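You operate a simulated robot arm through the tools that you are given. There is no shell and no other tool.

You are at the controls of a simulated robot arm. One attempt, no reset.

TASK
Shut the mains lever, park the braided hose and cap the valve.
Fine: hose end in the empty holder beside the silver cap, silver cap on, wing nut tight; keep the carpet dry.

Only the result counts: the job must be done as asked and must still hold three seconds after the hand-in. Knocking over, shifting, dropping, spilling or breaking anything else fails it. Lids that push on must go on centred and level and be pressed home; caps that screw on are set level and turned clockwise until they are tight.

THE ROBOT
A 6-joint arm with a fingered hand, fixed in place. Base frame: the origin is at the foot of the arm, x ahead of it, y to its left, z up. Units: cm, rad, N and s.
It reaches about 134.6 cm from its shoulder. Its first joint turns from -2.601 to 2.601 rad. Payload 3.5 kg.
The TCP is the grasp point between the finger pads, 2.6 cm short of the fingertips. In the tool frame z runs along the fingers and y along their closing line. Largest opening 13.2 cm; the body of the gripper starts 7.3 cm behind the TCP. The gripper is a hand of 4 fingers: y runs from the thumb to the fingers, the wrist lies at [0, 0, -23.4] in the tool frame, and closing takes about 1.5 s.
Orientation is that of the tool frame in the base frame, as a unit quaternion [x, y, z, w]. With the fingers straight down and closing along the base's y, the tool's x points along the base's -x, its y along +y and its z along -z.

THE INTERFACE
- The arm moves only by the tool servo_tool. Its argument "increments" is a list of rows, each a list of 2 entries, a list of its own where there are three numbers: the shift along the base's x, y, z in cm, then the turn, a rotation vector about the base's x, y, z in degrees. In form: [[[tx, ty, tz], [rx, ry, rz]], ...]. A call has 1 to 20 rows; each row is the pose to reach, as a shift and turn from the pose commanded when the call began. "gripper" is the opening, from 0 (shut) to 1 (fully open), set as the call begins (left out, the last holds). A row lasts 0.2 s, in which the tool goes at most 5 cm and 0.15 rad; a call with a longer step from one row to the next is refused whole, and so is a gripper value outside its range. A pose out of reach is approached as far as the arm can. The call stops where the force on the tool passes 90 N (or 10 N more than at its start, if that is more) or the arm is blocked; 0.2 s more then pass. Each finger travels about 7.2 cm/s and halts on what it meets, pressing with about 27 N; the grip force reading is that of the motor and also rises with nothing between the fingers. The clock runs only during rows and for 0.2 s after the last one: add rows that repeat a pose to give the fingers time. It gives the time, the measured TCP pose, the force on the tool (base axes), the opening and the grip force at its end, in the units of the frame above (readings bear some noise), with the torque about the TCP (base axes, N m) and any sound that the robot's microphone picked up.
- Cameras (640 x 400 px; columns grow to the right, rows downward): "scene" is fixed at [21.98, -50.28, 113.33]; the picture's right is [0.95, -0.31, 0.00], its down [-0.15, -0.45, -0.88] and it looks along [0.28, 0.83, -0.48] (base axes); focal length 253 px, centre (320, 200). "wrist" rides on the gripper at [6.8, 0.2, -9.7] in the tool frame; the picture's right is [-0.03, 1.00, 0.00], its down [-0.82, -0.02, -0.58] and it looks along [-0.58, -0.01, 0.82] (tool axes); focal length 270 px, centre (320, 200). There is no depth. A picture from a camera that has moved, and an enlarged one, comes with that camera's place and axes in the base frame and with its lens.
- camera(camera): a new picture of that camera. The clock stands still meanwhile.
- slide_trunk(by): slides the trunk up (or, below 0, down) by that many cm; the arm rides with it, the base frame stays. It gives what a move gives, with no picture.
- move_fingers(finger1, finger2, finger3, thumb_bend): sets how far each is bent, from 0 (flat) to 1 (curled in); at 0.3 the hand is open as for a grip, at 0.7 the pads meet at the TCP. One left out holds its place. A second passes; each finger stops where it meets its share of the squeeze, and holds until it gets a number again. A gripper value or a shape takes the hand back. It gives what a move gives, with no picture; readings hold the bend of each and the force on the fingers (four entries, about 0 where the hand has none), thumb and palm.
- hand_shape(shape): the hand has 4 fingers and takes this shape, open, in about a second: jaw (thumb against the fingers, like two jaws); tri (thumb and two fingers); tip (a fingertip pinch); poke (one finger out to press); point (the index stretched); flat (the hand flat); cup (the hand cupped); fist (a fist). The gripper value then closes the fingers along that shape, each until it touches; the sizes above hold for jaw. It gives what a move gives, with no picture.
- close_up(camera, box): a new picture of the part [left, top, right, bottom] of that camera's present view, enlarged. The clock stands still meanwhile.
- hand_in(): hands the job in; it is judged then, once.

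Nothing tells you positions but the pictures and the camera data. Unless the task says otherwise, let go and move clear before handing in.

The tools are called after "Request:" by a JSON object that holds its "method" and its "body". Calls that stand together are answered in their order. servo_tool: Moves the arm, as the interface text tells. Its arguments: {"type":"object","properties":{"increments":{"type":"array"},"gripper":{"type":"number"}},"required":["increments"]} The other tools are called the same way: slide_trunk (by) slides the trunk up or down; hand_shape (shape) gives the hand a shape; move_fingers (finger1, finger2, finger3, thumb_bend) moves the fingers one by one; camera (camera) takes a picture; close_up (camera, box) takes an enlarged picture of a part of a camera's view; hand_in () hands the job in.

At the start:

```text
clock: 0.0
ee_pos: [55.33, 21.07, 101.34]
tcp_rot: [0.001, 1.0, 0.0, 0.0]
wrist_force: [-0.5, -0.1, -0.2]
wrist_torque: [0.0, 0.0, 0.0]
opening: 13.18
grip_force: 0.0
shape: jaw
bend: [0.3, 0.3, 0.3, 0.3]
finger forces: [0.1, 0.0, 0.0, 0.0, 0.0, 0.1]
trunk travel left (down, up): [-91.2, 5.8]
```

scene: 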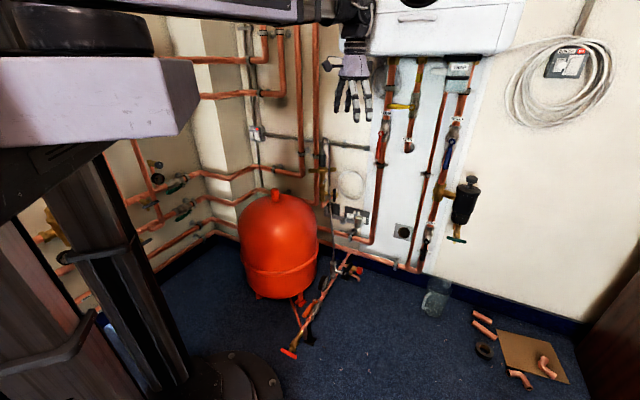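
wrist: 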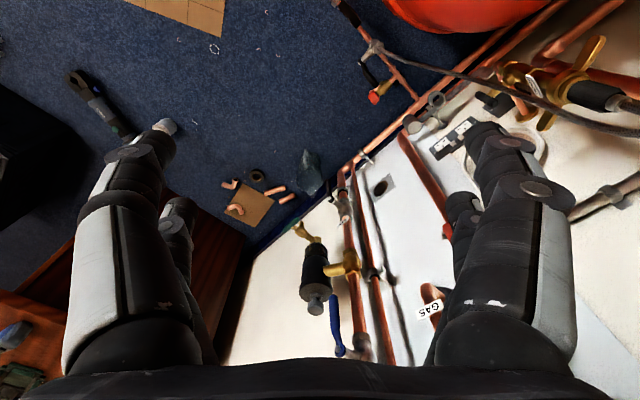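

I see a boiler-room wall with copper pipes, a red expansion vessel, and a braided hose attached near a brass valve under the boiler. I'll look closer at the pictures to find the mains lever, the hose, the silver cap, the holders and the wing nut.

Request:
{"method": "close_up", "body": {"camera": "scene", "box": [300, 120, 420, 195]}}

Request:
{"method": "close_up", "body": {"camera": "scene", "box": [370, 50, 490, 125]}}

Request:
{"method": "close_up", "body": {"camera": "scene", "box": [300, 180, 500, 305]}}

Request:
{"method": "close_up", "body": {"camera": "wrist", "box": [320, 0, 640, 200]}}

Request:
{"method": "close_up", "body": {"camera": "wrist", "box": [260, 180, 500, 330]}}

```text
5.33 times, centred on (360, 158) of scene
camera zoom: at [21.98, -50.28, 113.33], right [0.95, -0.31, 0.0], down [-0.15, -0.45, -0.88], along [0.28, 0.83, -0.48], focal length 1348 px, centre (107, 427)
```

zoom: 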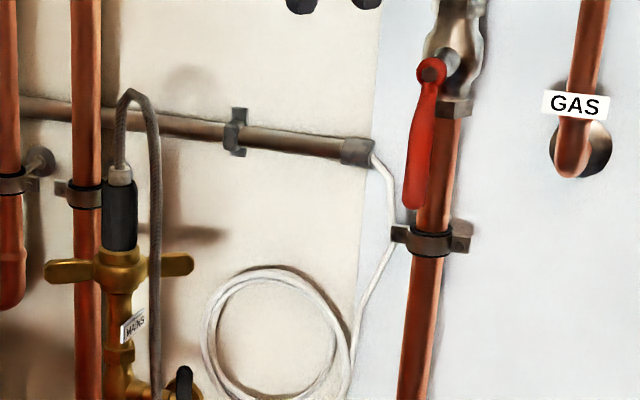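

```text
5.33 times, centred on (430, 88) of scene
camera zoom: at [21.98, -50.28, 113.33], right [0.95, -0.31, 0.0], down [-0.15, -0.45, -0.88], along [0.28, 0.83, -0.48], focal length 1348 px, centre (-267, 800)
```

zoom: 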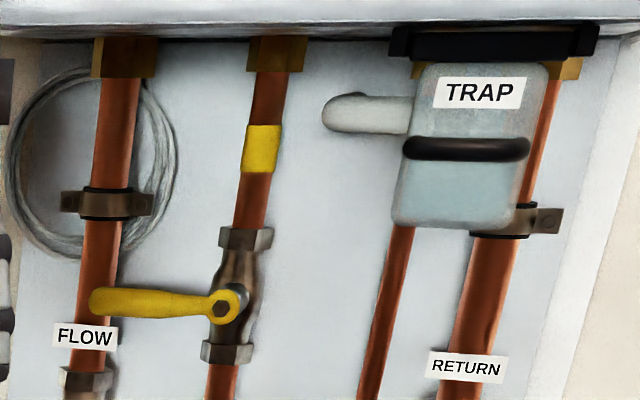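

```text
3.20 times, centred on (400, 242) of scene
camera zoom: at [21.98, -50.28, 113.33], right [0.95, -0.31, 0.0], down [-0.15, -0.45, -0.88], along [0.28, 0.83, -0.48], focal length 809 px, centre (64, 64)
```

zoom: 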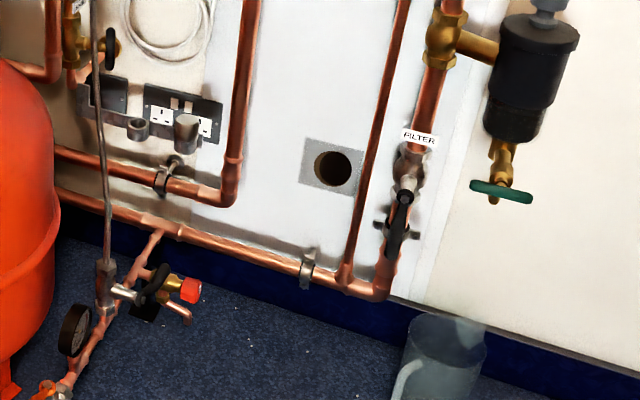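

```text
2.00 times, centred on (480, 100) of wrist
camera zoom: at [48.53, 21.33, 110.99], right [0.03, 1.0, 0.0], down [0.82, -0.02, 0.58], along [0.58, -0.01, -0.82], focal length 541 px, centre (0, 400)
```

zoom: 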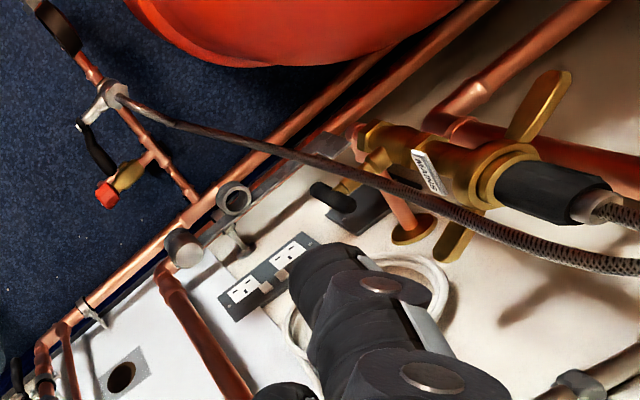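

```text
2.67 times, centred on (380, 255) of wrist
camera zoom: at [48.53, 21.33, 110.99], right [0.03, 1.0, 0.0], down [0.82, -0.02, 0.58], along [0.58, -0.01, -0.82], focal length 721 px, centre (160, 53)
```

zoom: 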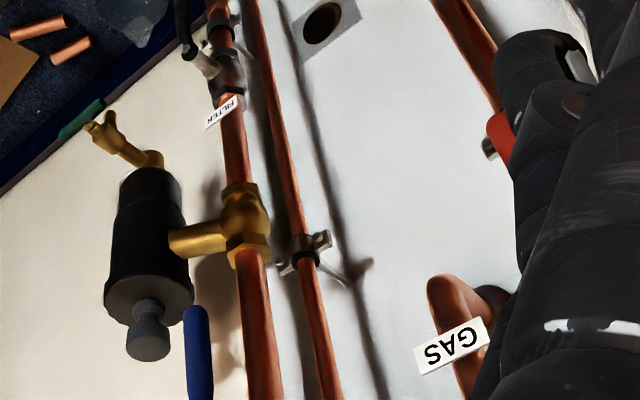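

The MAINS valve with its wing nut and the plugged-in braided hose sits at about (60, 59, 66). The holder ring and silver cap are near (68, 49, 42) and (72, 42, 45), and the wall runs obliquely. I'll lower the trunk and then turn the hand to face the wall so the wrist camera can see the valve.

Request:
{"method": "slide_trunk", "body": {"by": -25}}

Request:
{"method": "camera", "body": {"camera": "scene"}}

Request:
{"method": "camera", "body": {"camera": "wrist"}}

```text
clock: 2.6
ee_pos: [55.35, 21.24, 76.29]
tcp_rot: [0.0, 1.0, 0.001, 0.0]
wrist_force: [-0.8, 0.5, 0.5]
wrist_torque: [0.01, 0.03, 0.03]
opening: 13.18
grip_force: 0.0
shape: jaw
bend: [0.3, 0.3, 0.3, 0.3]
finger forces: [0.1, 0.0, 0.0, 0.0, 0.0, 0.0]
trunk travel left (down, up): [-66.2, 30.8]
```

```text
taken
```

scene: 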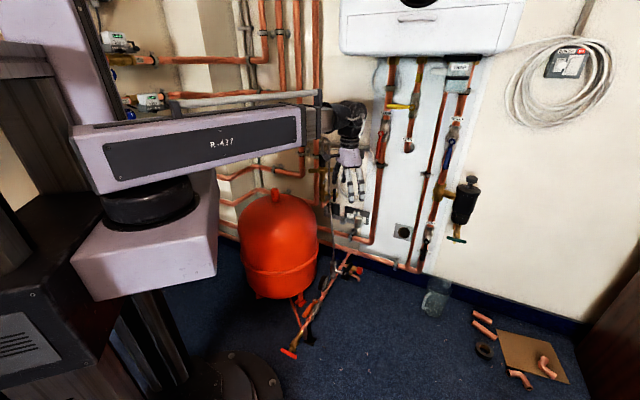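

```text
taken
camera wrist: at [48.53, 21.33, 85.99], right [0.03, 1.0, 0.0], down [0.82, -0.02, 0.58], along [0.58, -0.01, -0.82], focal length 270 px, centre (320, 200)
```

wrist: 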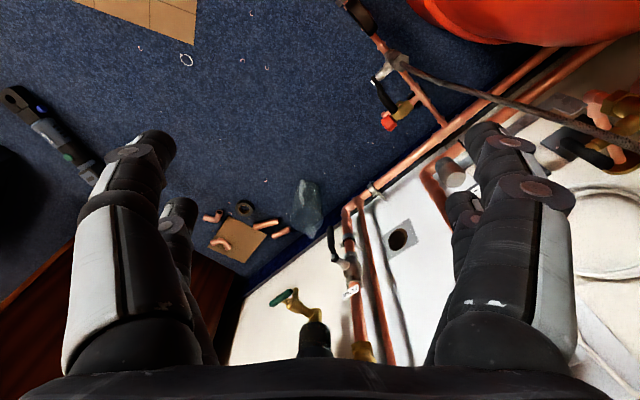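

The arm is clear and nothing was touched. Next I'll yaw the hand about 51° so the camera faces the wall squarely, then look.

Request:
{"method": "servo_tool", "body": {"increments": [[[0, 0, 0], [0, 0, 8.5]], [[0, 0, 0], [0, 0, 17]], [[0, 0, 0], [0, 0, 25.5]], [[0, 0, 0], [0, 0, 34]], [[0, 0, 0], [0, 0, 42.5]], [[0, 0, 0], [0, 0, 51]], [[0, 0, 0], [0, 0, 51]]]}}

Request:
{"method": "camera", "body": {"camera": "wrist"}}

```text
clock: 4.2
ee_pos: [55.3, 21.23, 76.32]
tcp_rot: [-0.432, 0.902, 0.0, 0.001]
wrist_force: [0.1, -0.2, 0.4]
wrist_torque: [-0.02, 0.03, 0.02]
opening: 13.19
grip_force: 0.0
shape: jaw
bend: [0.3, 0.3, 0.3, 0.3]
finger forces: [0.0, 0.0, 0.1, 0.0, 0.0, 0.1]
trunk travel left (down, up): [-66.2, 30.8]
```

```text
taken
camera wrist: at [50.88, 15.93, 85.99], right [-0.76, 0.65, 0.0], down [0.53, 0.62, 0.58], along [0.37, 0.44, -0.82], focal length 270 px, centre (320, 200)
```

wrist: 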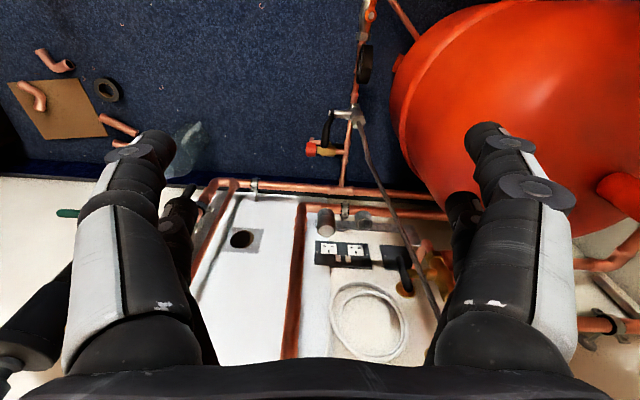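

The picture is upside down in this pose, and the wall is nearly square to the hand. I'll tilt the hand up 45° and shift left and down to get a good frontal view of the valve, lever and holders.

Request:
{"method": "servo_tool", "body": {"increments": [[[-1.8, 1.5, -2.3], [5.8, -4.7, 0]], [[-3.6, 3.0, -4.6], [11.6, -9.4, 0]], [[-5.4, 4.4, -7], [17.4, -14.2, 0]], [[-7.2, 5.8, -9.3], [23.3, -18.9, 0]], [[-9, 7.3, -11.6], [29.1, -23.6, 0]], [[-10.9, 8.8, -14], [34.9, -28.35, 0]], [[-10.9, 8.8, -14], [34.9, -28.35, 0]]]}}

Request:
{"method": "camera", "body": {"camera": "wrist"}}

Request:
{"method": "camera", "body": {"camera": "scene"}}

```text
clock: 5.8
ee_pos: [57.27, 37.89, 83.24]
tcp_rot: [-0.398, 0.834, 0.164, 0.345]
wrist_force: [-0.6, -0.5, -0.7]
wrist_torque: [0.01, 0.01, 0.04]
opening: 13.17
grip_force: 0.0
shape: jaw
bend: [0.3, 0.3, 0.3, 0.3]
finger forces: [0.0, 0.0, 0.1, 0.0, 0.0, 0.0]
out of reach, approached as far as the arm can: row 1, 2, 3, 4, 5, 6, 7
trunk travel left (down, up): [-66.2, 30.8]
```

```text
taken
camera wrist: at [49.9, 28.81, 85.15], right [-0.77, 0.64, 0.02], down [0.12, 0.12, 0.99], along [0.63, 0.76, -0.17], focal length 270 px, centre (320, 200)
```

wrist: 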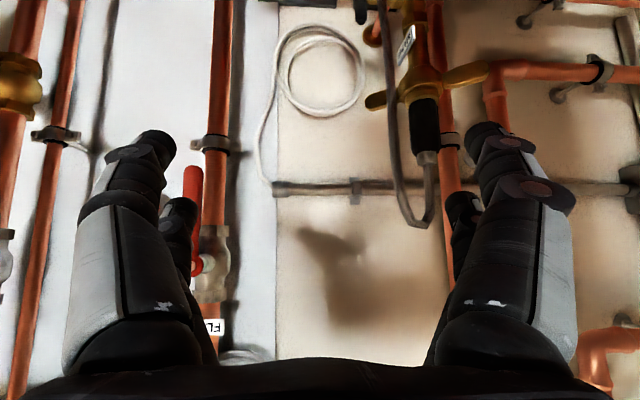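

```text
taken
```

scene: 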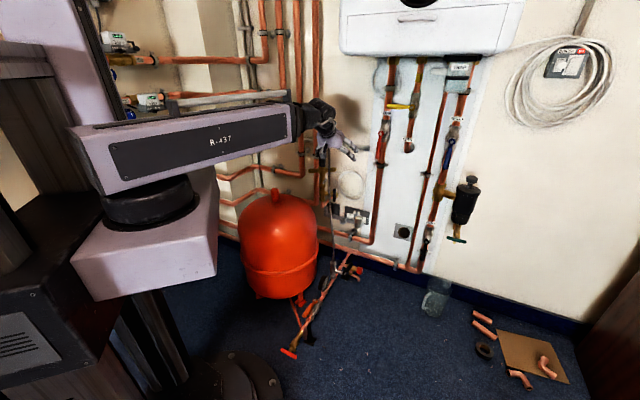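

The arm's height seems to come only from the trunk, with the wrist height fixed by the slide. I'll back away from the wall first and see how the arm responds before lowering the trunk.

Request:
{"method": "servo_tool", "body": {"increments": [[[0, 0, 0], [0, 0, 0]]]}}

```text
clock: 6.2
ee_pos: [57.33, 37.76, 83.3]
tcp_rot: [-0.398, 0.835, 0.163, 0.345]
wrist_force: [0.5, -0.1, -0.1]
wrist_torque: [0.0, 0.0, -0.01]
opening: 13.15
grip_force: 0.0
shape: jaw
bend: [0.3, 0.3, 0.3, 0.3]
finger forces: [0.0, 0.0, 0.0, 0.0, 0.0, 0.0]
trunk travel left (down, up): [-66.2, 30.8]
```

Holding the pose changes nothing. Now I'll move back from the wall horizontally.

Request:
{"method": "servo_tool", "body": {"increments": [[[-2.4, -2.9, 0], [0, 0, 0]], [[-4.8, -5.8, 0], [0, 0, 0]], [[-7.1, -8.7, 0], [0, 0, 0]], [[-9.5, -11.6, 0], [0, 0, 0]], [[-9.5, -11.6, 0], [0, 0, 0]]]}}

```text
clock: 7.4
ee_pos: [60.76, 30.77, 83.17]
tcp_rot: [-0.397, 0.834, 0.165, 0.345]
wrist_force: [0.5, -1.2, 0.7]
wrist_torque: [0.04, -0.01, 0.02]
opening: 13.17
grip_force: 0.1
shape: jaw
bend: [0.3, 0.3, 0.3, 0.3]
finger forces: [0.1, 0.0, 0.0, 0.0, 0.0, 0.0]
out of reach, approached as far as the arm can: row 1, 2, 3, 4, 5
trunk travel left (down, up): [-66.2, 30.8]
```

The wrist has a minimum radius of about 53 cm from the base, which explains the odd moves, and height comes from the trunk only. I'll lower the trunk by 18 cm and take a frontal look.

Request:
{"method": "slide_trunk", "body": {"by": -18}}

Request:
{"method": "camera", "body": {"camera": "wrist"}}

Request:
{"method": "camera", "body": {"camera": "scene"}}

```text
clock: 9.4
ee_pos: [60.7, 30.73, 65.15]
tcp_rot: [-0.398, 0.834, 0.165, 0.346]
wrist_force: [-0.1, 0.3, 0.6]
wrist_torque: [-0.02, -0.01, 0.0]
opening: 13.17
grip_force: 0.1
shape: jaw
bend: [0.3, 0.3, 0.3, 0.3]
finger forces: [0.0, 0.0, 0.1, 0.0, 0.0, 0.0]
trunk travel left (down, up): [-48.2, 48.8]
```

```text
taken
camera wrist: at [53.33, 21.77, 67.15], right [-0.77, 0.64, 0.02], down [0.12, 0.12, 0.98], along [0.63, 0.76, -0.17], focal length 270 px, centre (320, 200)
```

wrist: 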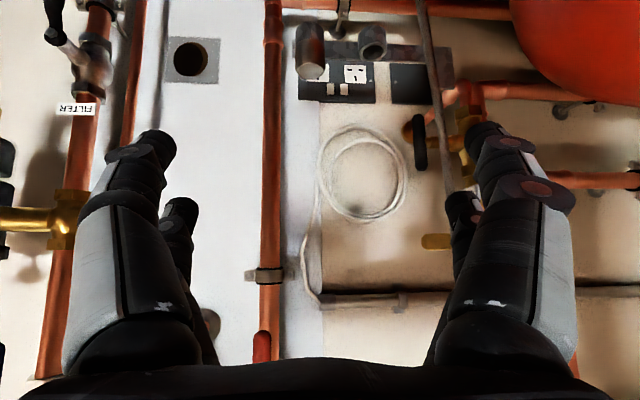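

```text
taken
```

scene: 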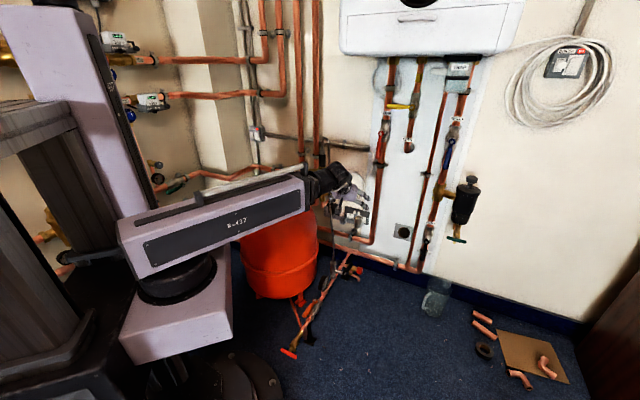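

The view is now frontal (upside down): silver cap on the left, empty holder next to it, and the black-handled lever on the brass mains valve. I'll zoom in.

Request:
{"method": "close_up", "body": {"camera": "wrist", "box": [280, 0, 480, 125]}}

Request:
{"method": "close_up", "body": {"camera": "wrist", "box": [380, 70, 540, 170]}}

Request:
{"method": "close_up", "body": {"camera": "scene", "box": [300, 140, 400, 215]}}

```text
3.20 times, centred on (380, 62) of wrist
camera zoom: at [53.33, 21.77, 67.15], right [-0.77, 0.64, 0.02], down [0.12, 0.12, 0.98], along [0.63, 0.76, -0.17], focal length 865 px, centre (128, 640)
```

zoom: 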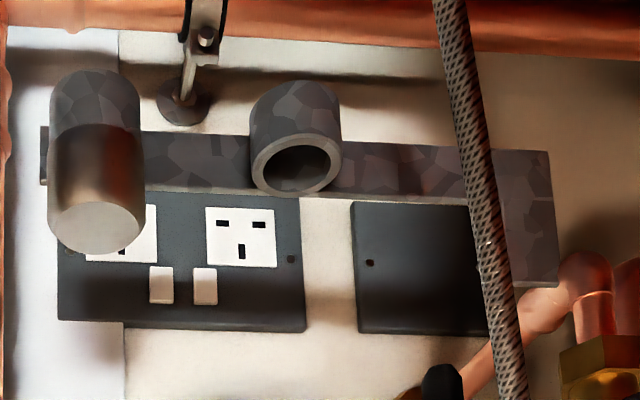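

```text
4.00 times, centred on (460, 120) of wrist
camera zoom: at [53.33, 21.77, 67.15], right [-0.77, 0.64, 0.02], down [0.12, 0.12, 0.98], along [0.63, 0.76, -0.17], focal length 1081 px, centre (-240, 520)
```

zoom: 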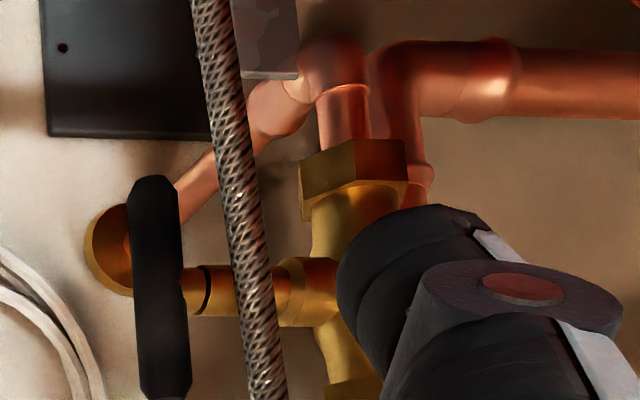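

```text
5.33 times, centred on (350, 178) of scene
camera zoom: at [21.98, -50.28, 113.33], right [0.95, -0.31, 0.0], down [-0.15, -0.45, -0.88], along [0.28, 0.83, -0.48], focal length 1348 px, centre (160, 320)
```

zoom: 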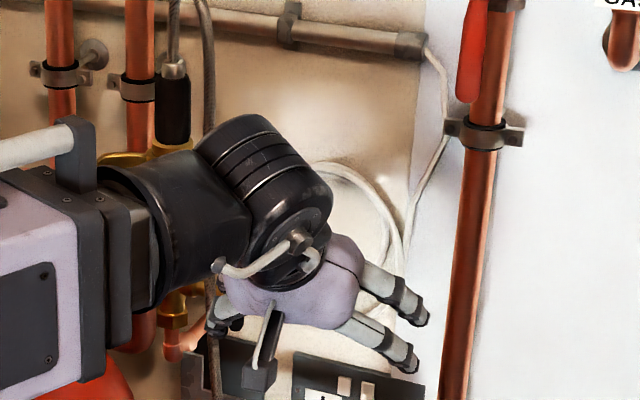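

I've placed the lever at about (64.2, 55, 54.3), with a vertical handle on a stem that runs along the wall, so its axis is parallel to the wall. The holder ring top is at about (67.6, 49.7, 43.0) and the cap top at about (71, 42, 48). I'll go up and left for a better look at the valve and hose end.

Request:
{"method": "slide_trunk", "body": {"by": 14}}

Request:
{"method": "servo_tool", "body": {"increments": [[[-1.95, 3.5, 0], [0, 0, 0]], [[-3.9, 7, 0], [0, 0, 0]], [[-5.85, 10.5, 0], [0, 0, 0]], [[-7.8, 14.1, 0], [0, 0, 0]], [[-7.8, 14.1, 0], [0, 0, 0]]]}}

Request:
{"method": "camera", "body": {"camera": "wrist"}}

Request:
{"method": "close_up", "body": {"camera": "wrist", "box": [240, 0, 440, 125]}}

```text
clock: 11.1
ee_pos: [60.75, 30.66, 79.19]
tcp_rot: [-0.398, 0.834, 0.165, 0.345]
wrist_force: [-0.4, -0.6, 0.6]
wrist_torque: [-0.02, 0.01, -0.01]
opening: 13.19
grip_force: 0.1
shape: jaw
bend: [0.3, 0.3, 0.3, 0.3]
finger forces: [0.0, 0.1, 0.0, 0.0, 0.0, 0.0]
trunk travel left (down, up): [-62.2, 34.8]
```

```text
clock: 12.2
ee_pos: [52.91, 45.1, 79.2]
tcp_rot: [-0.398, 0.835, 0.165, 0.343]
wrist_force: [-1.0, 0.5, -0.5]
wrist_torque: [0.03, 0.01, 0.02]
opening: 13.2
grip_force: 0.1
shape: jaw
bend: [0.3, 0.3, 0.3, 0.3]
finger forces: [0.0, 0.1, 0.0, 0.1, 0.0, 0.0]
out of reach, approached as far as the arm can: row 1, 2
trunk travel left (down, up): [-62.2, 34.8]
```

```text
taken
camera wrist: at [45.53, 36.11, 81.14], right [-0.77, 0.64, 0.02], down [0.12, 0.12, 0.98], along [0.63, 0.76, -0.17], focal length 270 px, centre (320, 200)
```

wrist: 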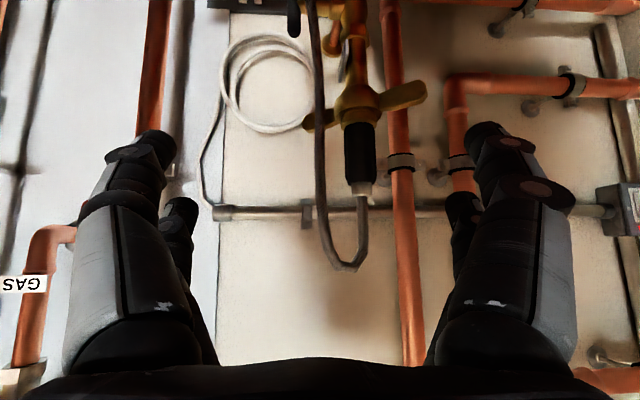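

```text
3.20 times, centred on (340, 62) of wrist
camera zoom: at [45.53, 36.11, 81.14], right [-0.77, 0.64, 0.02], down [0.12, 0.12, 0.98], along [0.63, 0.76, -0.17], focal length 865 px, centre (256, 640)
```

zoom: 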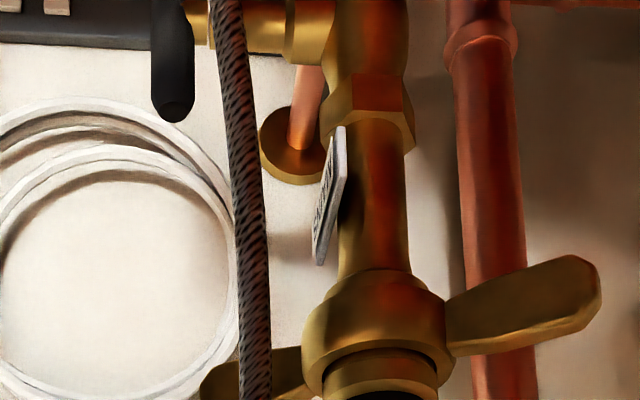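

The mains valve axis is at about (60.2, 60.5), with the wing nut at z≈65.4 and the black grip centred at z≈71. The hose hangs about 2 cm from the lever. I'll roll the hand over so the camera rides on top with the fingers pointing at the wall: first shift right into free space, then start the roll.

Request:
{"method": "servo_tool", "body": {"increments": [[[3, -1.9, 0], [0, 0, 0]], [[6.1, -3.9, 0], [0, 0, 0]], [[9.2, -5.8, 0], [0, 0, 0]], [[12.2, -7.75, 0], [0, 0, 0]], [[12.2, -7.75, 0], [0, 0, 0]]]}}

Request:
{"method": "servo_tool", "body": {"increments": [[[0, 0, 0.08], [4.76, 5.87, -3.13]], [[0, 0, 0.34], [9.52, 11.74, -6.26]], [[0, 0, 0.74], [14.3, 17.6, -9.4]], [[0, 0, 1.31], [19.0, 23.5, -12.5]], [[0, 0, 2.02], [23.8, 29.4, -15.7]], [[0, 0, 2.85], [28.6, 35.2, -18.8]], [[0, 0, 3.79], [33.3, 41.1, -21.9]], [[0, 0, 4.82], [38.1, 47.0, -25.0]], [[0, 0, 5.93], [42.8, 52.8, -28.2]], [[0, 0, 7.08], [47.6, 58.7, -31.3]], [[0, 0, 8.26], [52.4, 64.6, -34.5]], [[0, 0, 8.26], [52.4, 64.6, -34.5]]]}}

Request:
{"method": "camera", "body": {"camera": "scene"}}

```text
clock: 13.4
ee_pos: [65.15, 37.14, 79.19]
tcp_rot: [-0.398, 0.834, 0.165, 0.345]
wrist_force: [0.3, 1.2, 0.5]
wrist_torque: [-0.05, 0.01, -0.01]
opening: 13.17
grip_force: 0.0
shape: jaw
bend: [0.3, 0.3, 0.3, 0.3]
finger forces: [0.0, 0.0, 0.0, 0.0, 0.0, 0.0]
trunk travel left (down, up): [-62.2, 34.8]
```

```text
clock: 16.1
ee_pos: [65.25, 37.07, 87.52]
tcp_rot: [0.17, 0.805, 0.568, 0.027]
wrist_force: [-1.1, -0.9, -1.0]
wrist_torque: [0.02, -0.04, -0.01]
opening: 13.19
grip_force: 0.1
shape: jaw
bend: [0.3, 0.3, 0.3, 0.3]
finger forces: [0.0, 0.0, 0.0, 0.0, 0.0, 0.0]
trunk travel left (down, up): [-62.2, 34.8]
```

```text
taken
```

scene: 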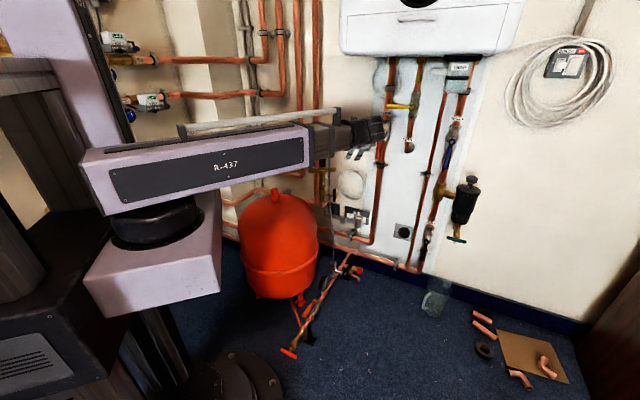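

The roll is going as computed. I'll complete the second half.

Request:
{"method": "servo_tool", "body": {"increments": [[[0, 0, 1.18], [4.76, 5.87, -3.13]], [[0, 0, 2.33], [9.52, 11.74, -6.26]], [[0, 0, 3.43], [14.3, 17.6, -9.4]], [[0, 0, 4.47], [19.0, 23.5, -12.5]], [[0, 0, 5.41], [23.8, 29.4, -15.7]], [[0, 0, 6.24], [28.6, 35.2, -18.8]], [[0, 0, 6.95], [33.3, 41.1, -21.9]], [[0, 0, 7.52], [38.1, 47.0, -25.0]], [[0, 0, 7.92], [42.8, 52.8, -28.2]], [[0, 0, 8.18], [47.6, 58.7, -31.3]], [[0, 0, 8.26], [52.4, 64.6, -34.5]], [[0, 0, 8.26], [52.4, 64.6, -34.5]]]}}

Request:
{"method": "camera", "body": {"camera": "wrist"}}

Request:
{"method": "camera", "body": {"camera": "scene"}}

```text
clock: 18.6
ee_pos: [65.2, 37.07, 95.82]
tcp_rot: [0.639, 0.303, 0.638, -0.304]
wrist_force: [0.5, 1.0, -0.2]
wrist_torque: [-0.02, 0.03, 0.01]
opening: 13.21
grip_force: 0.1
shape: jaw
bend: [0.3, 0.3, 0.3, 0.3]
finger forces: [0.0, 0.0, 0.0, 0.0, 0.1, 0.1]
trunk travel left (down, up): [-62.2, 34.8]
```

```text
taken
camera wrist: at [59.25, 29.46, 102.51], right [0.78, -0.63, -0.03], down [-0.38, -0.43, -0.82], along [0.5, 0.64, -0.58], focal length 270 px, centre (320, 200)
```

wrist: 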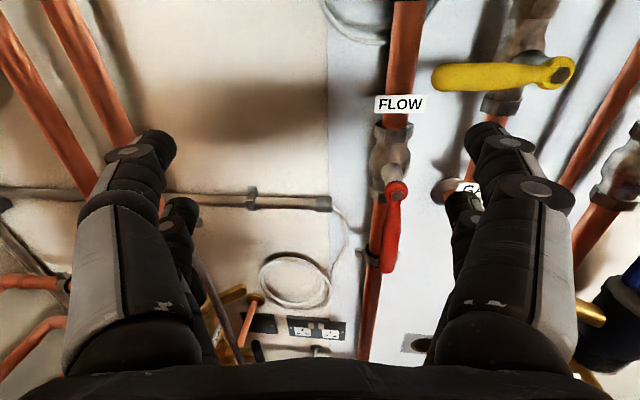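

```text
taken
```

scene: 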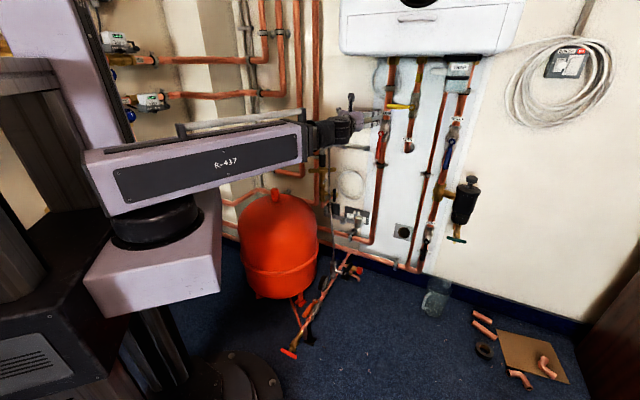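

The hand now points at the wall with the camera on top. I'll make the poke shape here in free space and see where the finger ends up.

Request:
{"method": "hand_shape", "body": {"shape": "poke"}}

Request:
{"method": "camera", "body": {"camera": "wrist"}}

Request:
{"method": "close_up", "body": {"camera": "scene", "box": [300, 80, 420, 155]}}

```text
clock: 19.6
ee_pos: [65.12, 37.07, 95.68]
tcp_rot: [0.639, 0.303, 0.638, -0.304]
wrist_force: [-0.3, 0.4, -0.6]
wrist_torque: [0.01, -0.02, 0.02]
opening: 0.0
grip_force: 0.1
shape: poke
bend: [1.0, 1.0, 1.0, 0.34]
finger forces: [0.1, 0.1, 0.0, 0.0, 0.0, 0.0]
trunk travel left (down, up): [-62.2, 34.8]
```

```text
taken
camera wrist: at [59.24, 29.46, 102.51], right [0.78, -0.63, -0.03], down [-0.38, -0.44, -0.82], along [0.5, 0.64, -0.58], focal length 270 px, centre (320, 200)
```

wrist: 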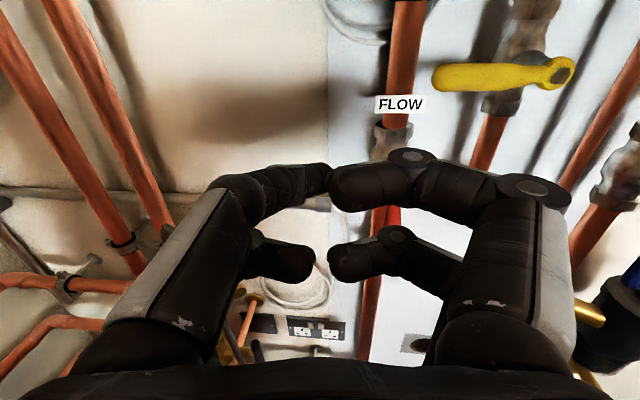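

```text
5.33 times, centred on (360, 118) of scene
camera zoom: at [21.98, -50.28, 113.33], right [0.95, -0.31, 0.0], down [-0.15, -0.45, -0.88], along [0.28, 0.83, -0.48], focal length 1348 px, centre (107, 640)
```

zoom: 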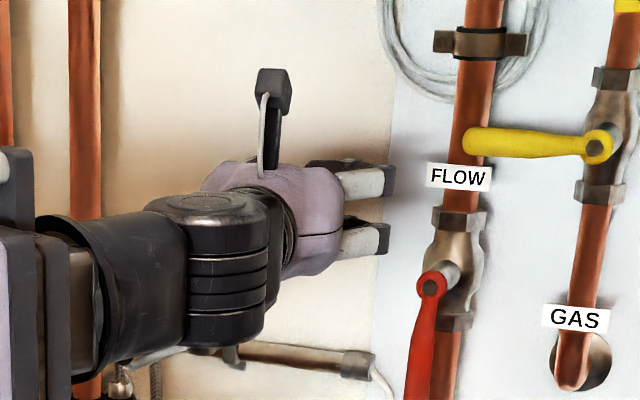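

The fingers look all curled; I'll let a little time pass and check whether the shape has settled.

Request:
{"method": "servo_tool", "body": {"increments": [[[0, 0, 0], [0, 0, 0]], [[0, 0, 0], [0, 0, 0]], [[0, 0, 0], [0, 0, 0]]]}}

Request:
{"method": "camera", "body": {"camera": "wrist"}}

Request:
{"method": "move_fingers", "body": {"finger1": 0, "finger2": 1, "finger3": 1, "thumb_bend": 1}}

Request:
{"method": "camera", "body": {"camera": "wrist"}}

```text
clock: 20.4
ee_pos: [65.19, 37.03, 95.68]
tcp_rot: [0.639, 0.304, 0.638, -0.304]
wrist_force: [-0.1, 0.3, -0.5]
wrist_torque: [0.06, 0.01, -0.01]
opening: 0.0
grip_force: 0.2
shape: poke
bend: [1.0, 1.0, 1.0, 0.34]
finger forces: [0.0, 0.1, 0.0, 0.0, 0.0, 0.0]
trunk travel left (down, up): [-62.2, 34.8]
```

```text
taken
camera wrist: at [59.24, 29.47, 102.51], right [0.78, -0.63, -0.03], down [-0.38, -0.44, -0.82], along [0.5, 0.64, -0.58], focal length 270 px, centre (320, 200)
```

wrist: 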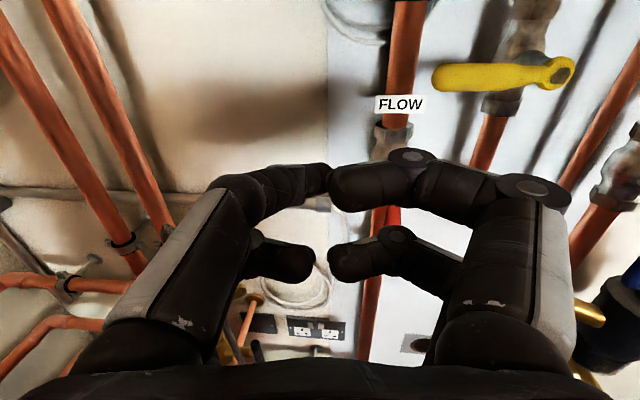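

```text
clock: 21.4
ee_pos: [65.15, 37.15, 95.59]
tcp_rot: [0.639, 0.303, 0.639, -0.303]
wrist_force: [-0.7, -0.3, -0.3]
wrist_torque: [0.01, 0.02, 0.01]
opening: 6.2
grip_force: 0.0
shape: fingers
bend: [0.0, 0.98, 0.98, 1.0]
finger forces: [0.0, 0.0, 0.0, 0.0, 0.0, 0.0]
trunk travel left (down, up): [-62.2, 34.8]
```

```text
taken
camera wrist: at [59.24, 29.47, 102.51], right [0.78, -0.63, -0.03], down [-0.38, -0.44, -0.82], along [0.5, 0.64, -0.58], focal length 270 px, centre (320, 200)
```

wrist: 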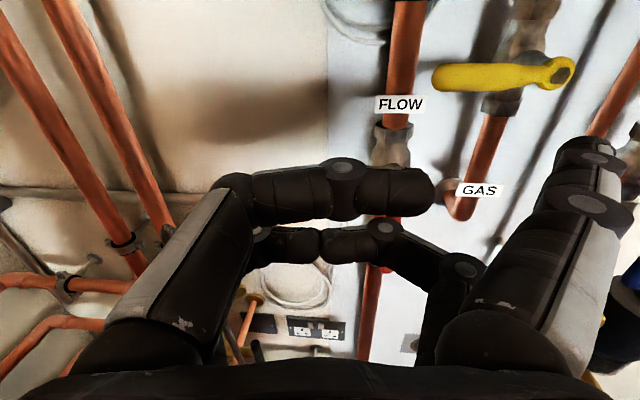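

Finger 1 is the upper right digit. I'll set it to a mid bend so it points forward as the poking finger, keep the rest curled, and locate its tip.

Request:
{"method": "move_fingers", "body": {"finger1": 0.45, "finger2": 1, "finger3": 1, "thumb_bend": 1}}

Request:
{"method": "camera", "body": {"camera": "wrist"}}

Request:
{"method": "close_up", "body": {"camera": "scene", "box": [320, 90, 400, 140]}}

```text
clock: 22.4
ee_pos: [65.12, 37.06, 95.79]
tcp_rot: [0.638, 0.304, 0.638, -0.304]
wrist_force: [0.0, -0.2, 0.4]
wrist_torque: [0.05, 0.0, 0.03]
opening: 3.6
grip_force: 0.0
shape: fingers
bend: [0.45, 0.98, 0.98, 1.0]
finger forces: [0.0, 0.0, 0.0, 0.0, 0.0, 0.0]
trunk travel left (down, up): [-62.2, 34.8]
```

```text
taken
camera wrist: at [59.24, 29.47, 102.51], right [0.78, -0.63, -0.03], down [-0.38, -0.44, -0.82], along [0.5, 0.64, -0.58], focal length 270 px, centre (320, 200)
```

wrist: 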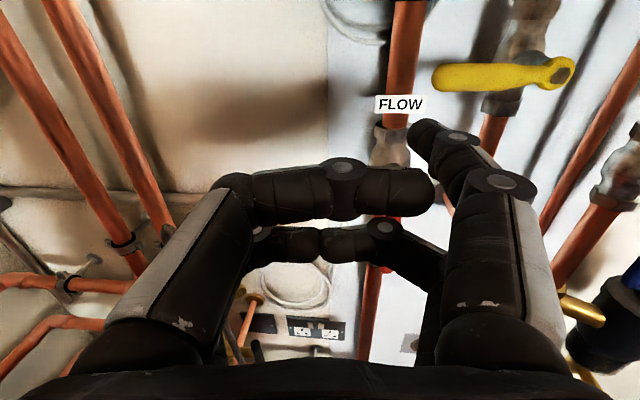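

```text
8.00 times, centred on (360, 115) of scene
camera zoom: at [21.98, -50.28, 113.33], right [0.95, -0.31, 0.0], down [-0.15, -0.45, -0.88], along [0.28, 0.83, -0.48], focal length 2022 px, centre (0, 880)
```

zoom: 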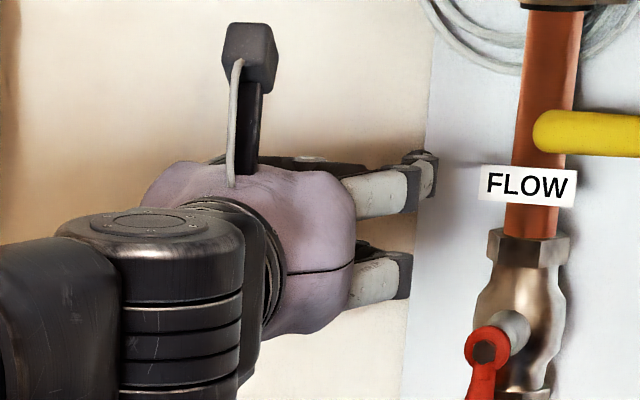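

I'd rather poke with the upper left digit (the thumb), so the rest of the hand stays to the right, away from the hose. I'll extend the thumb, curl the rest, and measure.

Request:
{"method": "move_fingers", "body": {"finger1": 1, "finger2": 1, "finger3": 1, "thumb_bend": 0.45}}

Request:
{"method": "camera", "body": {"camera": "wrist"}}

Request:
{"method": "close_up", "body": {"camera": "scene", "box": [320, 90, 400, 140]}}

```text
clock: 23.4
ee_pos: [65.07, 36.99, 95.76]
tcp_rot: [0.638, 0.304, 0.638, -0.304]
wrist_force: [0.2, -0.7, 0.9]
wrist_torque: [0.04, -0.01, 0.0]
opening: 4.65
grip_force: 0.1
shape: fingers
bend: [1.0, 0.98, 0.98, 0.45]
finger forces: [0.0, 0.1, 0.0, 0.0, 0.1, 0.1]
trunk travel left (down, up): [-62.2, 34.8]
```

```text
taken
camera wrist: at [59.24, 29.47, 102.51], right [0.78, -0.63, -0.03], down [-0.38, -0.44, -0.82], along [0.5, 0.64, -0.58], focal length 270 px, centre (320, 200)
```

wrist: 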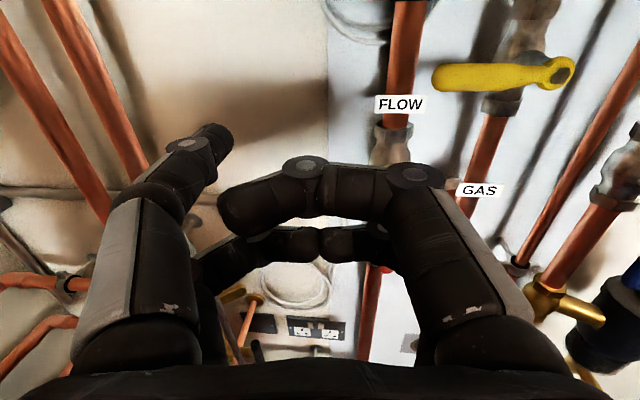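

```text
8.00 times, centred on (360, 115) of scene
camera zoom: at [21.98, -50.28, 113.33], right [0.95, -0.31, 0.0], down [-0.15, -0.45, -0.88], along [0.28, 0.83, -0.48], focal length 2022 px, centre (0, 880)
```

zoom: 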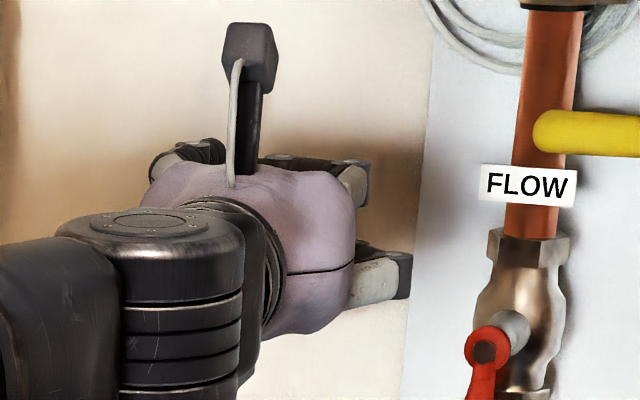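

The thumb tip is about 5 cm ahead of the TCP, 5.5 cm left and 1.8 cm up. I'll move to w≈21 in front of the lever and lower to a viewing height.

Request:
{"method": "servo_tool", "body": {"increments": [[[-1, 3.6, 0], [0, 0, 0]], [[-2.1, 7.2, 0], [0, 0, 0]], [[-2.1, 7.2, 0], [0, 0, 0]]]}}

Request:
{"method": "slide_trunk", "body": {"by": -28}}

Request:
{"method": "camera", "body": {"camera": "wrist"}}

Request:
{"method": "camera", "body": {"camera": "scene"}}

```text
clock: 24.1
ee_pos: [63.14, 44.29, 95.78]
tcp_rot: [0.638, 0.303, 0.64, -0.304]
wrist_force: [-0.5, -0.1, -0.1]
wrist_torque: [-0.01, 0.02, 0.01]
opening: 4.68
grip_force: 0.0
shape: fingers
bend: [1.0, 0.98, 0.98, 0.45]
finger forces: [0.1, 0.1, 0.0, 0.0, 0.0, 0.0]
trunk travel left (down, up): [-62.2, 34.8]
```

```text
clock: 27.0
ee_pos: [63.1, 44.2, 67.85]
tcp_rot: [0.637, 0.303, 0.64, -0.304]
wrist_force: [0.7, 0.6, -0.8]
wrist_torque: [0.01, 0.01, 0.01]
opening: 4.67
grip_force: 0.1
shape: fingers
bend: [1.0, 0.98, 0.98, 0.45]
finger forces: [0.0, 0.1, 0.1, 0.0, 0.0, 0.0]
trunk travel left (down, up): [-34.2, 62.8]
```

```text
taken
camera wrist: at [57.21, 36.58, 74.56], right [0.78, -0.63, -0.03], down [-0.38, -0.43, -0.82], along [0.5, 0.64, -0.58], focal length 270 px, centre (320, 200)
```

wrist: 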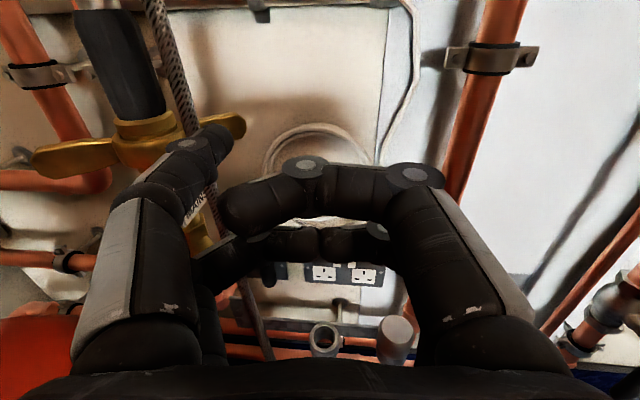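

```text
taken
```

scene: 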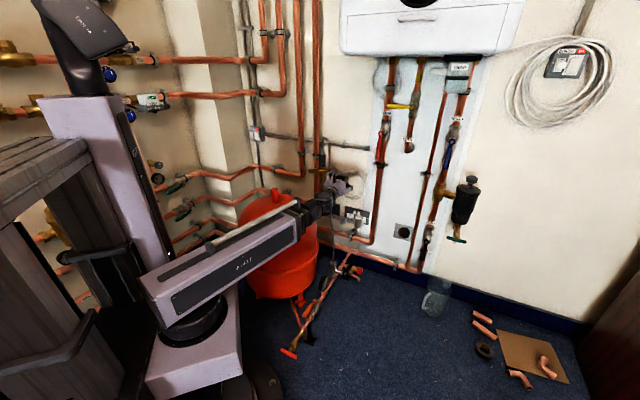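

The lever is just hidden behind the curled fingers. I'll raise a little so it shows in the gap below them.

Request:
{"method": "slide_trunk", "body": {"by": 7}}

Request:
{"method": "close_up", "body": {"camera": "wrist", "box": [200, 230, 360, 330]}}

Request:
{"method": "close_up", "body": {"camera": "scene", "box": [300, 150, 380, 200]}}

```text
clock: 28.1
ee_pos: [63.17, 44.2, 74.79]
tcp_rot: [0.637, 0.303, 0.64, -0.305]
wrist_force: [-0.7, 0.5, -0.1]
wrist_torque: [0.01, -0.01, -0.03]
opening: 4.67
grip_force: 0.0
shape: fingers
bend: [1.0, 0.98, 0.98, 0.45]
finger forces: [0.0, 0.1, 0.0, 0.0, 0.0, 0.1]
trunk travel left (down, up): [-41.2, 55.8]
```

```text
4.00 times, centred on (280, 280) of wrist
camera zoom: at [57.21, 36.58, 81.55], right [0.78, -0.63, -0.03], down [-0.38, -0.43, -0.82], along [0.5, 0.64, -0.58], focal length 1081 px, centre (480, -120)
```

zoom: 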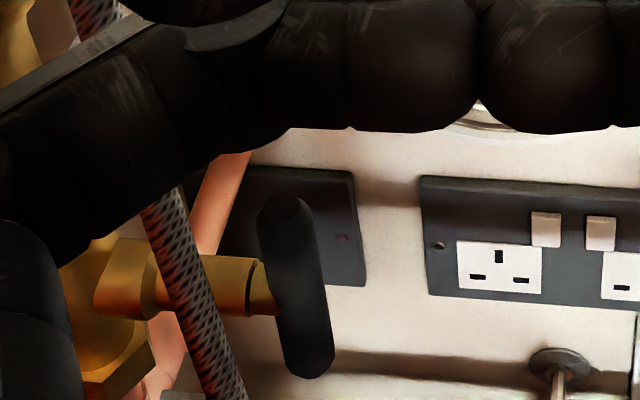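

```text
8.00 times, centred on (340, 175) of scene
camera zoom: at [21.98, -50.28, 113.33], right [0.95, -0.31, 0.0], down [-0.15, -0.45, -0.88], along [0.28, 0.83, -0.48], focal length 2022 px, centre (160, 400)
```

zoom: 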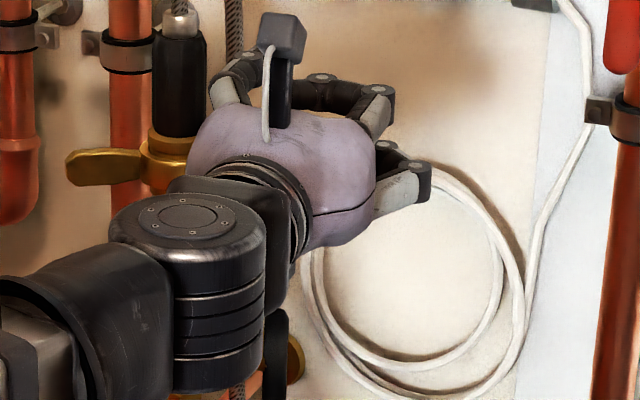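

I can see the lever: a bar from z≈49.8 to 57.6 at about (64.3, 55), pivoting in the middle on a stem parallel to the wall. It is vertical, in line with the pipe, so open. I'll drop to the right height with the thumb tip just in front of its upper half.

Request:
{"method": "slide_trunk", "body": {"by": -19.8}}

Request:
{"method": "servo_tool", "body": {"increments": [[[0.7, 0.3, 0], [0, 0, 0]], [[0.7, 0.3, 0], [0, 0, 0]]]}}

Request:
{"method": "camera", "body": {"camera": "wrist"}}

Request:
{"method": "close_up", "body": {"camera": "scene", "box": [300, 160, 380, 210]}}

```text
clock: 30.2
ee_pos: [63.08, 44.24, 54.85]
tcp_rot: [0.637, 0.303, 0.64, -0.305]
wrist_force: [0.2, -1.1, -0.1]
wrist_torque: [-0.02, 0.01, 0.0]
opening: 4.62
grip_force: 0.1
shape: fingers
bend: [1.0, 0.98, 0.98, 0.45]
finger forces: [0.2, 0.0, 0.0, 0.1, 0.0, 0.0]
trunk travel left (down, up): [-21.4, 75.6]
```

```text
clock: 30.8
ee_pos: [63.8, 44.5, 54.92]
tcp_rot: [0.639, 0.303, 0.639, -0.303]
wrist_force: [1.4, 0.3, 0.9]
wrist_torque: [0.0, 0.04, 0.02]
opening: 4.63
grip_force: 0.0
shape: fingers
bend: [1.0, 0.98, 0.98, 0.45]
finger forces: [0.0, 0.1, 0.0, 0.0, 0.0, 0.0]
trunk travel left (down, up): [-21.4, 75.6]
```

```text
taken
camera wrist: at [57.97, 36.89, 61.74], right [0.78, -0.63, -0.03], down [-0.38, -0.43, -0.82], along [0.5, 0.64, -0.58], focal length 270 px, centre (320, 200)
```

wrist: 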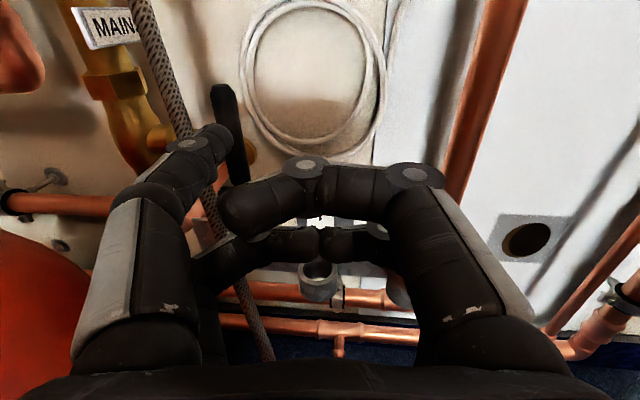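

```text
8.00 times, centred on (340, 185) of scene
camera zoom: at [21.98, -50.28, 113.33], right [0.95, -0.31, 0.0], down [-0.15, -0.45, -0.88], along [0.28, 0.83, -0.48], focal length 2022 px, centre (160, 320)
```

zoom: 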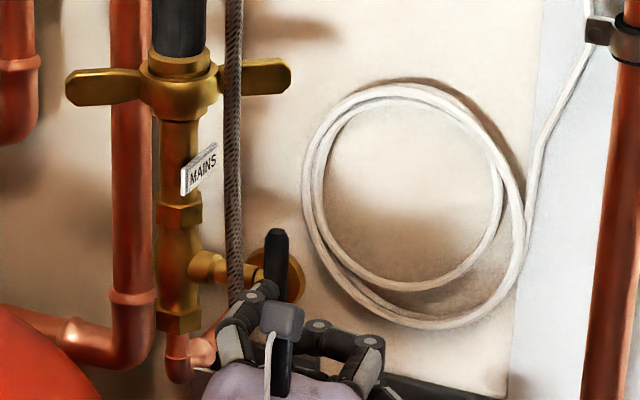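

The thumb tip is right in front of the lever's upper half, with the hose just to its left. I'll push slowly toward the wall.

Request:
{"method": "servo_tool", "body": {"increments": [[[0.38, 0.47, 0], [0, 0, 0]], [[0.76, 0.93, 0], [0, 0, 0]], [[1.13, 1.4, 0], [0, 0, 0]], [[1.51, 1.86, 0], [0, 0, 0]], [[1.89, 2.33, 0], [0, 0, 0]], [[2.27, 2.8, 0], [0, 0, 0]]]}}

Request:
{"method": "camera", "body": {"camera": "wrist"}}

Request:
{"method": "close_up", "body": {"camera": "scene", "box": [300, 160, 380, 210]}}

```text
clock: 32.2
ee_pos: [66.14, 47.18, 54.99]
tcp_rot: [0.637, 0.304, 0.639, -0.305]
wrist_force: [-0.3, 0.0, -0.5]
wrist_torque: [0.01, 0.02, 0.03]
opening: 4.65
grip_force: 0.1
shape: fingers
bend: [1.0, 0.98, 0.98, 0.45]
finger forces: [0.1, 0.0, 0.0, 0.0, 0.0, 0.0]
trunk travel left (down, up): [-21.4, 75.6]
```

```text
taken
camera wrist: at [60.25, 39.63, 61.75], right [0.78, -0.63, -0.03], down [-0.38, -0.43, -0.82], along [0.5, 0.64, -0.58], focal length 270 px, centre (320, 200)
```

wrist: 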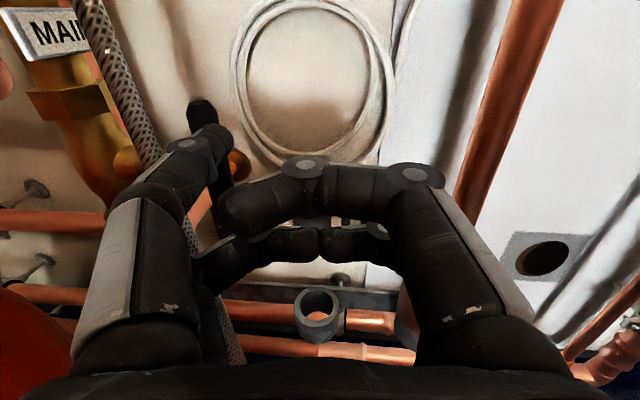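

```text
8.00 times, centred on (340, 185) of scene
camera zoom: at [21.98, -50.28, 113.33], right [0.95, -0.31, 0.0], down [-0.15, -0.45, -0.88], along [0.28, 0.83, -0.48], focal length 2022 px, centre (160, 320)
```

zoom: 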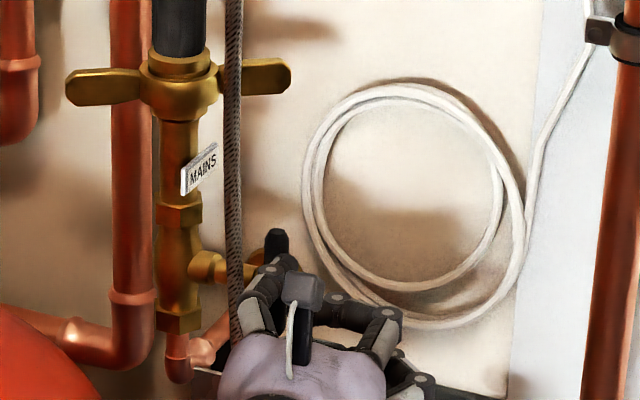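

No contact yet and the lever is still upright. I'll continue pushing.

Request:
{"method": "servo_tool", "body": {"increments": [[[0.25, 0.31, 0], [0, 0, 0]], [[0.5, 0.62, 0], [0, 0, 0]], [[0.75, 0.93, 0], [0, 0, 0]], [[1.0, 1.24, 0], [0, 0, 0]], [[1.25, 1.55, 0], [0, 0, 0]], [[1.5, 1.86, 0], [0, 0, 0]]]}}

Request:
{"method": "camera", "body": {"camera": "wrist"}}

Request:
{"method": "close_up", "body": {"camera": "scene", "box": [300, 160, 380, 210]}}

```text
clock: 33.6
ee_pos: [67.51, 49.22, 55.0]
tcp_rot: [0.637, 0.303, 0.639, -0.305]
wrist_force: [-0.7, -0.9, 0.6]
wrist_torque: [0.07, -0.01, 0.03]
opening: 4.64
grip_force: 0.4
shape: fingers
bend: [1.0, 0.98, 0.98, 0.45]
finger forces: [0.0, 0.0, 0.1, 0.0, 0.9, 0.1]
trunk travel left (down, up): [-21.4, 75.6]
```

```text
taken
camera wrist: at [61.64, 41.54, 61.76], right [0.78, -0.63, -0.03], down [-0.38, -0.43, -0.82], along [0.5, 0.64, -0.57], focal length 270 px, centre (320, 200)
```

wrist: 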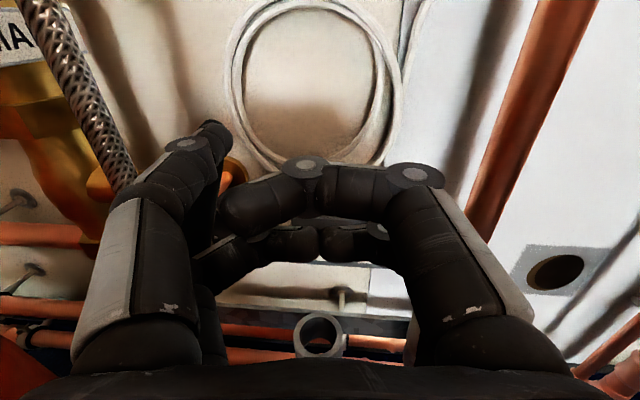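

```text
8.00 times, centred on (340, 185) of scene
camera zoom: at [21.98, -50.28, 113.33], right [0.95, -0.31, 0.0], down [-0.15, -0.45, -0.88], along [0.28, 0.83, -0.48], focal length 2022 px, centre (160, 320)
```

zoom: 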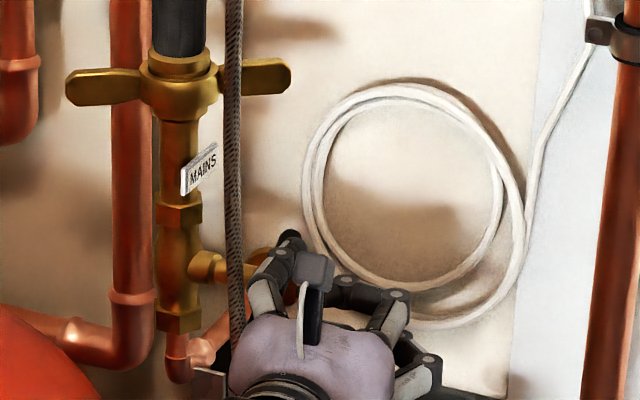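

The thumb now feels light contact and the lever's upper half is swinging toward the wall. I'll lower slightly to press it further round.

Request:
{"method": "slide_trunk", "body": {"by": -1.0}}

Request:
{"method": "camera", "body": {"camera": "wrist"}}

Request:
{"method": "close_up", "body": {"camera": "scene", "box": [310, 175, 390, 225]}}

```text
clock: 34.2
ee_pos: [67.69, 49.2, 54.0]
tcp_rot: [0.638, 0.302, 0.64, -0.304]
wrist_force: [1.1, 0.4, 3.5]
wrist_torque: [0.08, 0.09, -0.07]
opening: 4.67
grip_force: 1.0
shape: fingers
bend: [1.0, 0.98, 0.98, 0.45]
finger forces: [0.0, 0.1, 0.0, 0.0, 2.3, 0.0]
trunk travel left (down, up): [-20.4, 76.6]
```

```text
taken
camera wrist: at [61.64, 41.53, 60.76], right [0.78, -0.63, -0.03], down [-0.38, -0.43, -0.82], along [0.5, 0.64, -0.57], focal length 270 px, centre (320, 200)
```

wrist: 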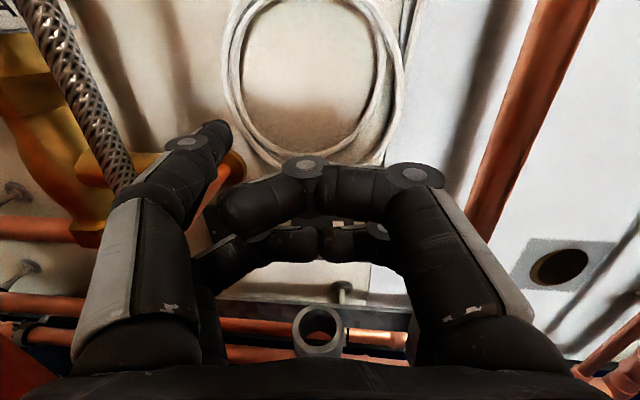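

```text
8.00 times, centred on (350, 200) of scene
camera zoom: at [21.98, -50.28, 113.33], right [0.95, -0.31, 0.0], down [-0.15, -0.45, -0.88], along [0.28, 0.83, -0.48], focal length 2022 px, centre (80, 200)
```

zoom: 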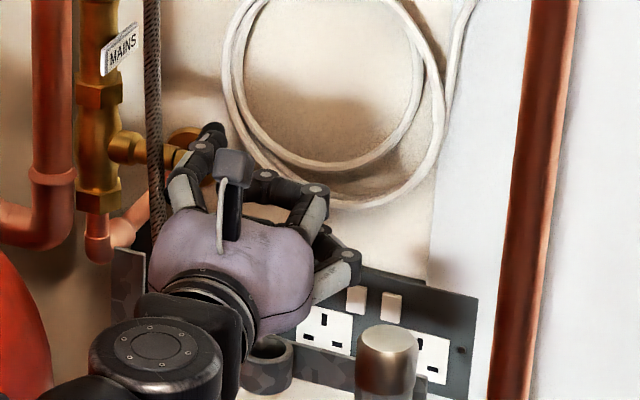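

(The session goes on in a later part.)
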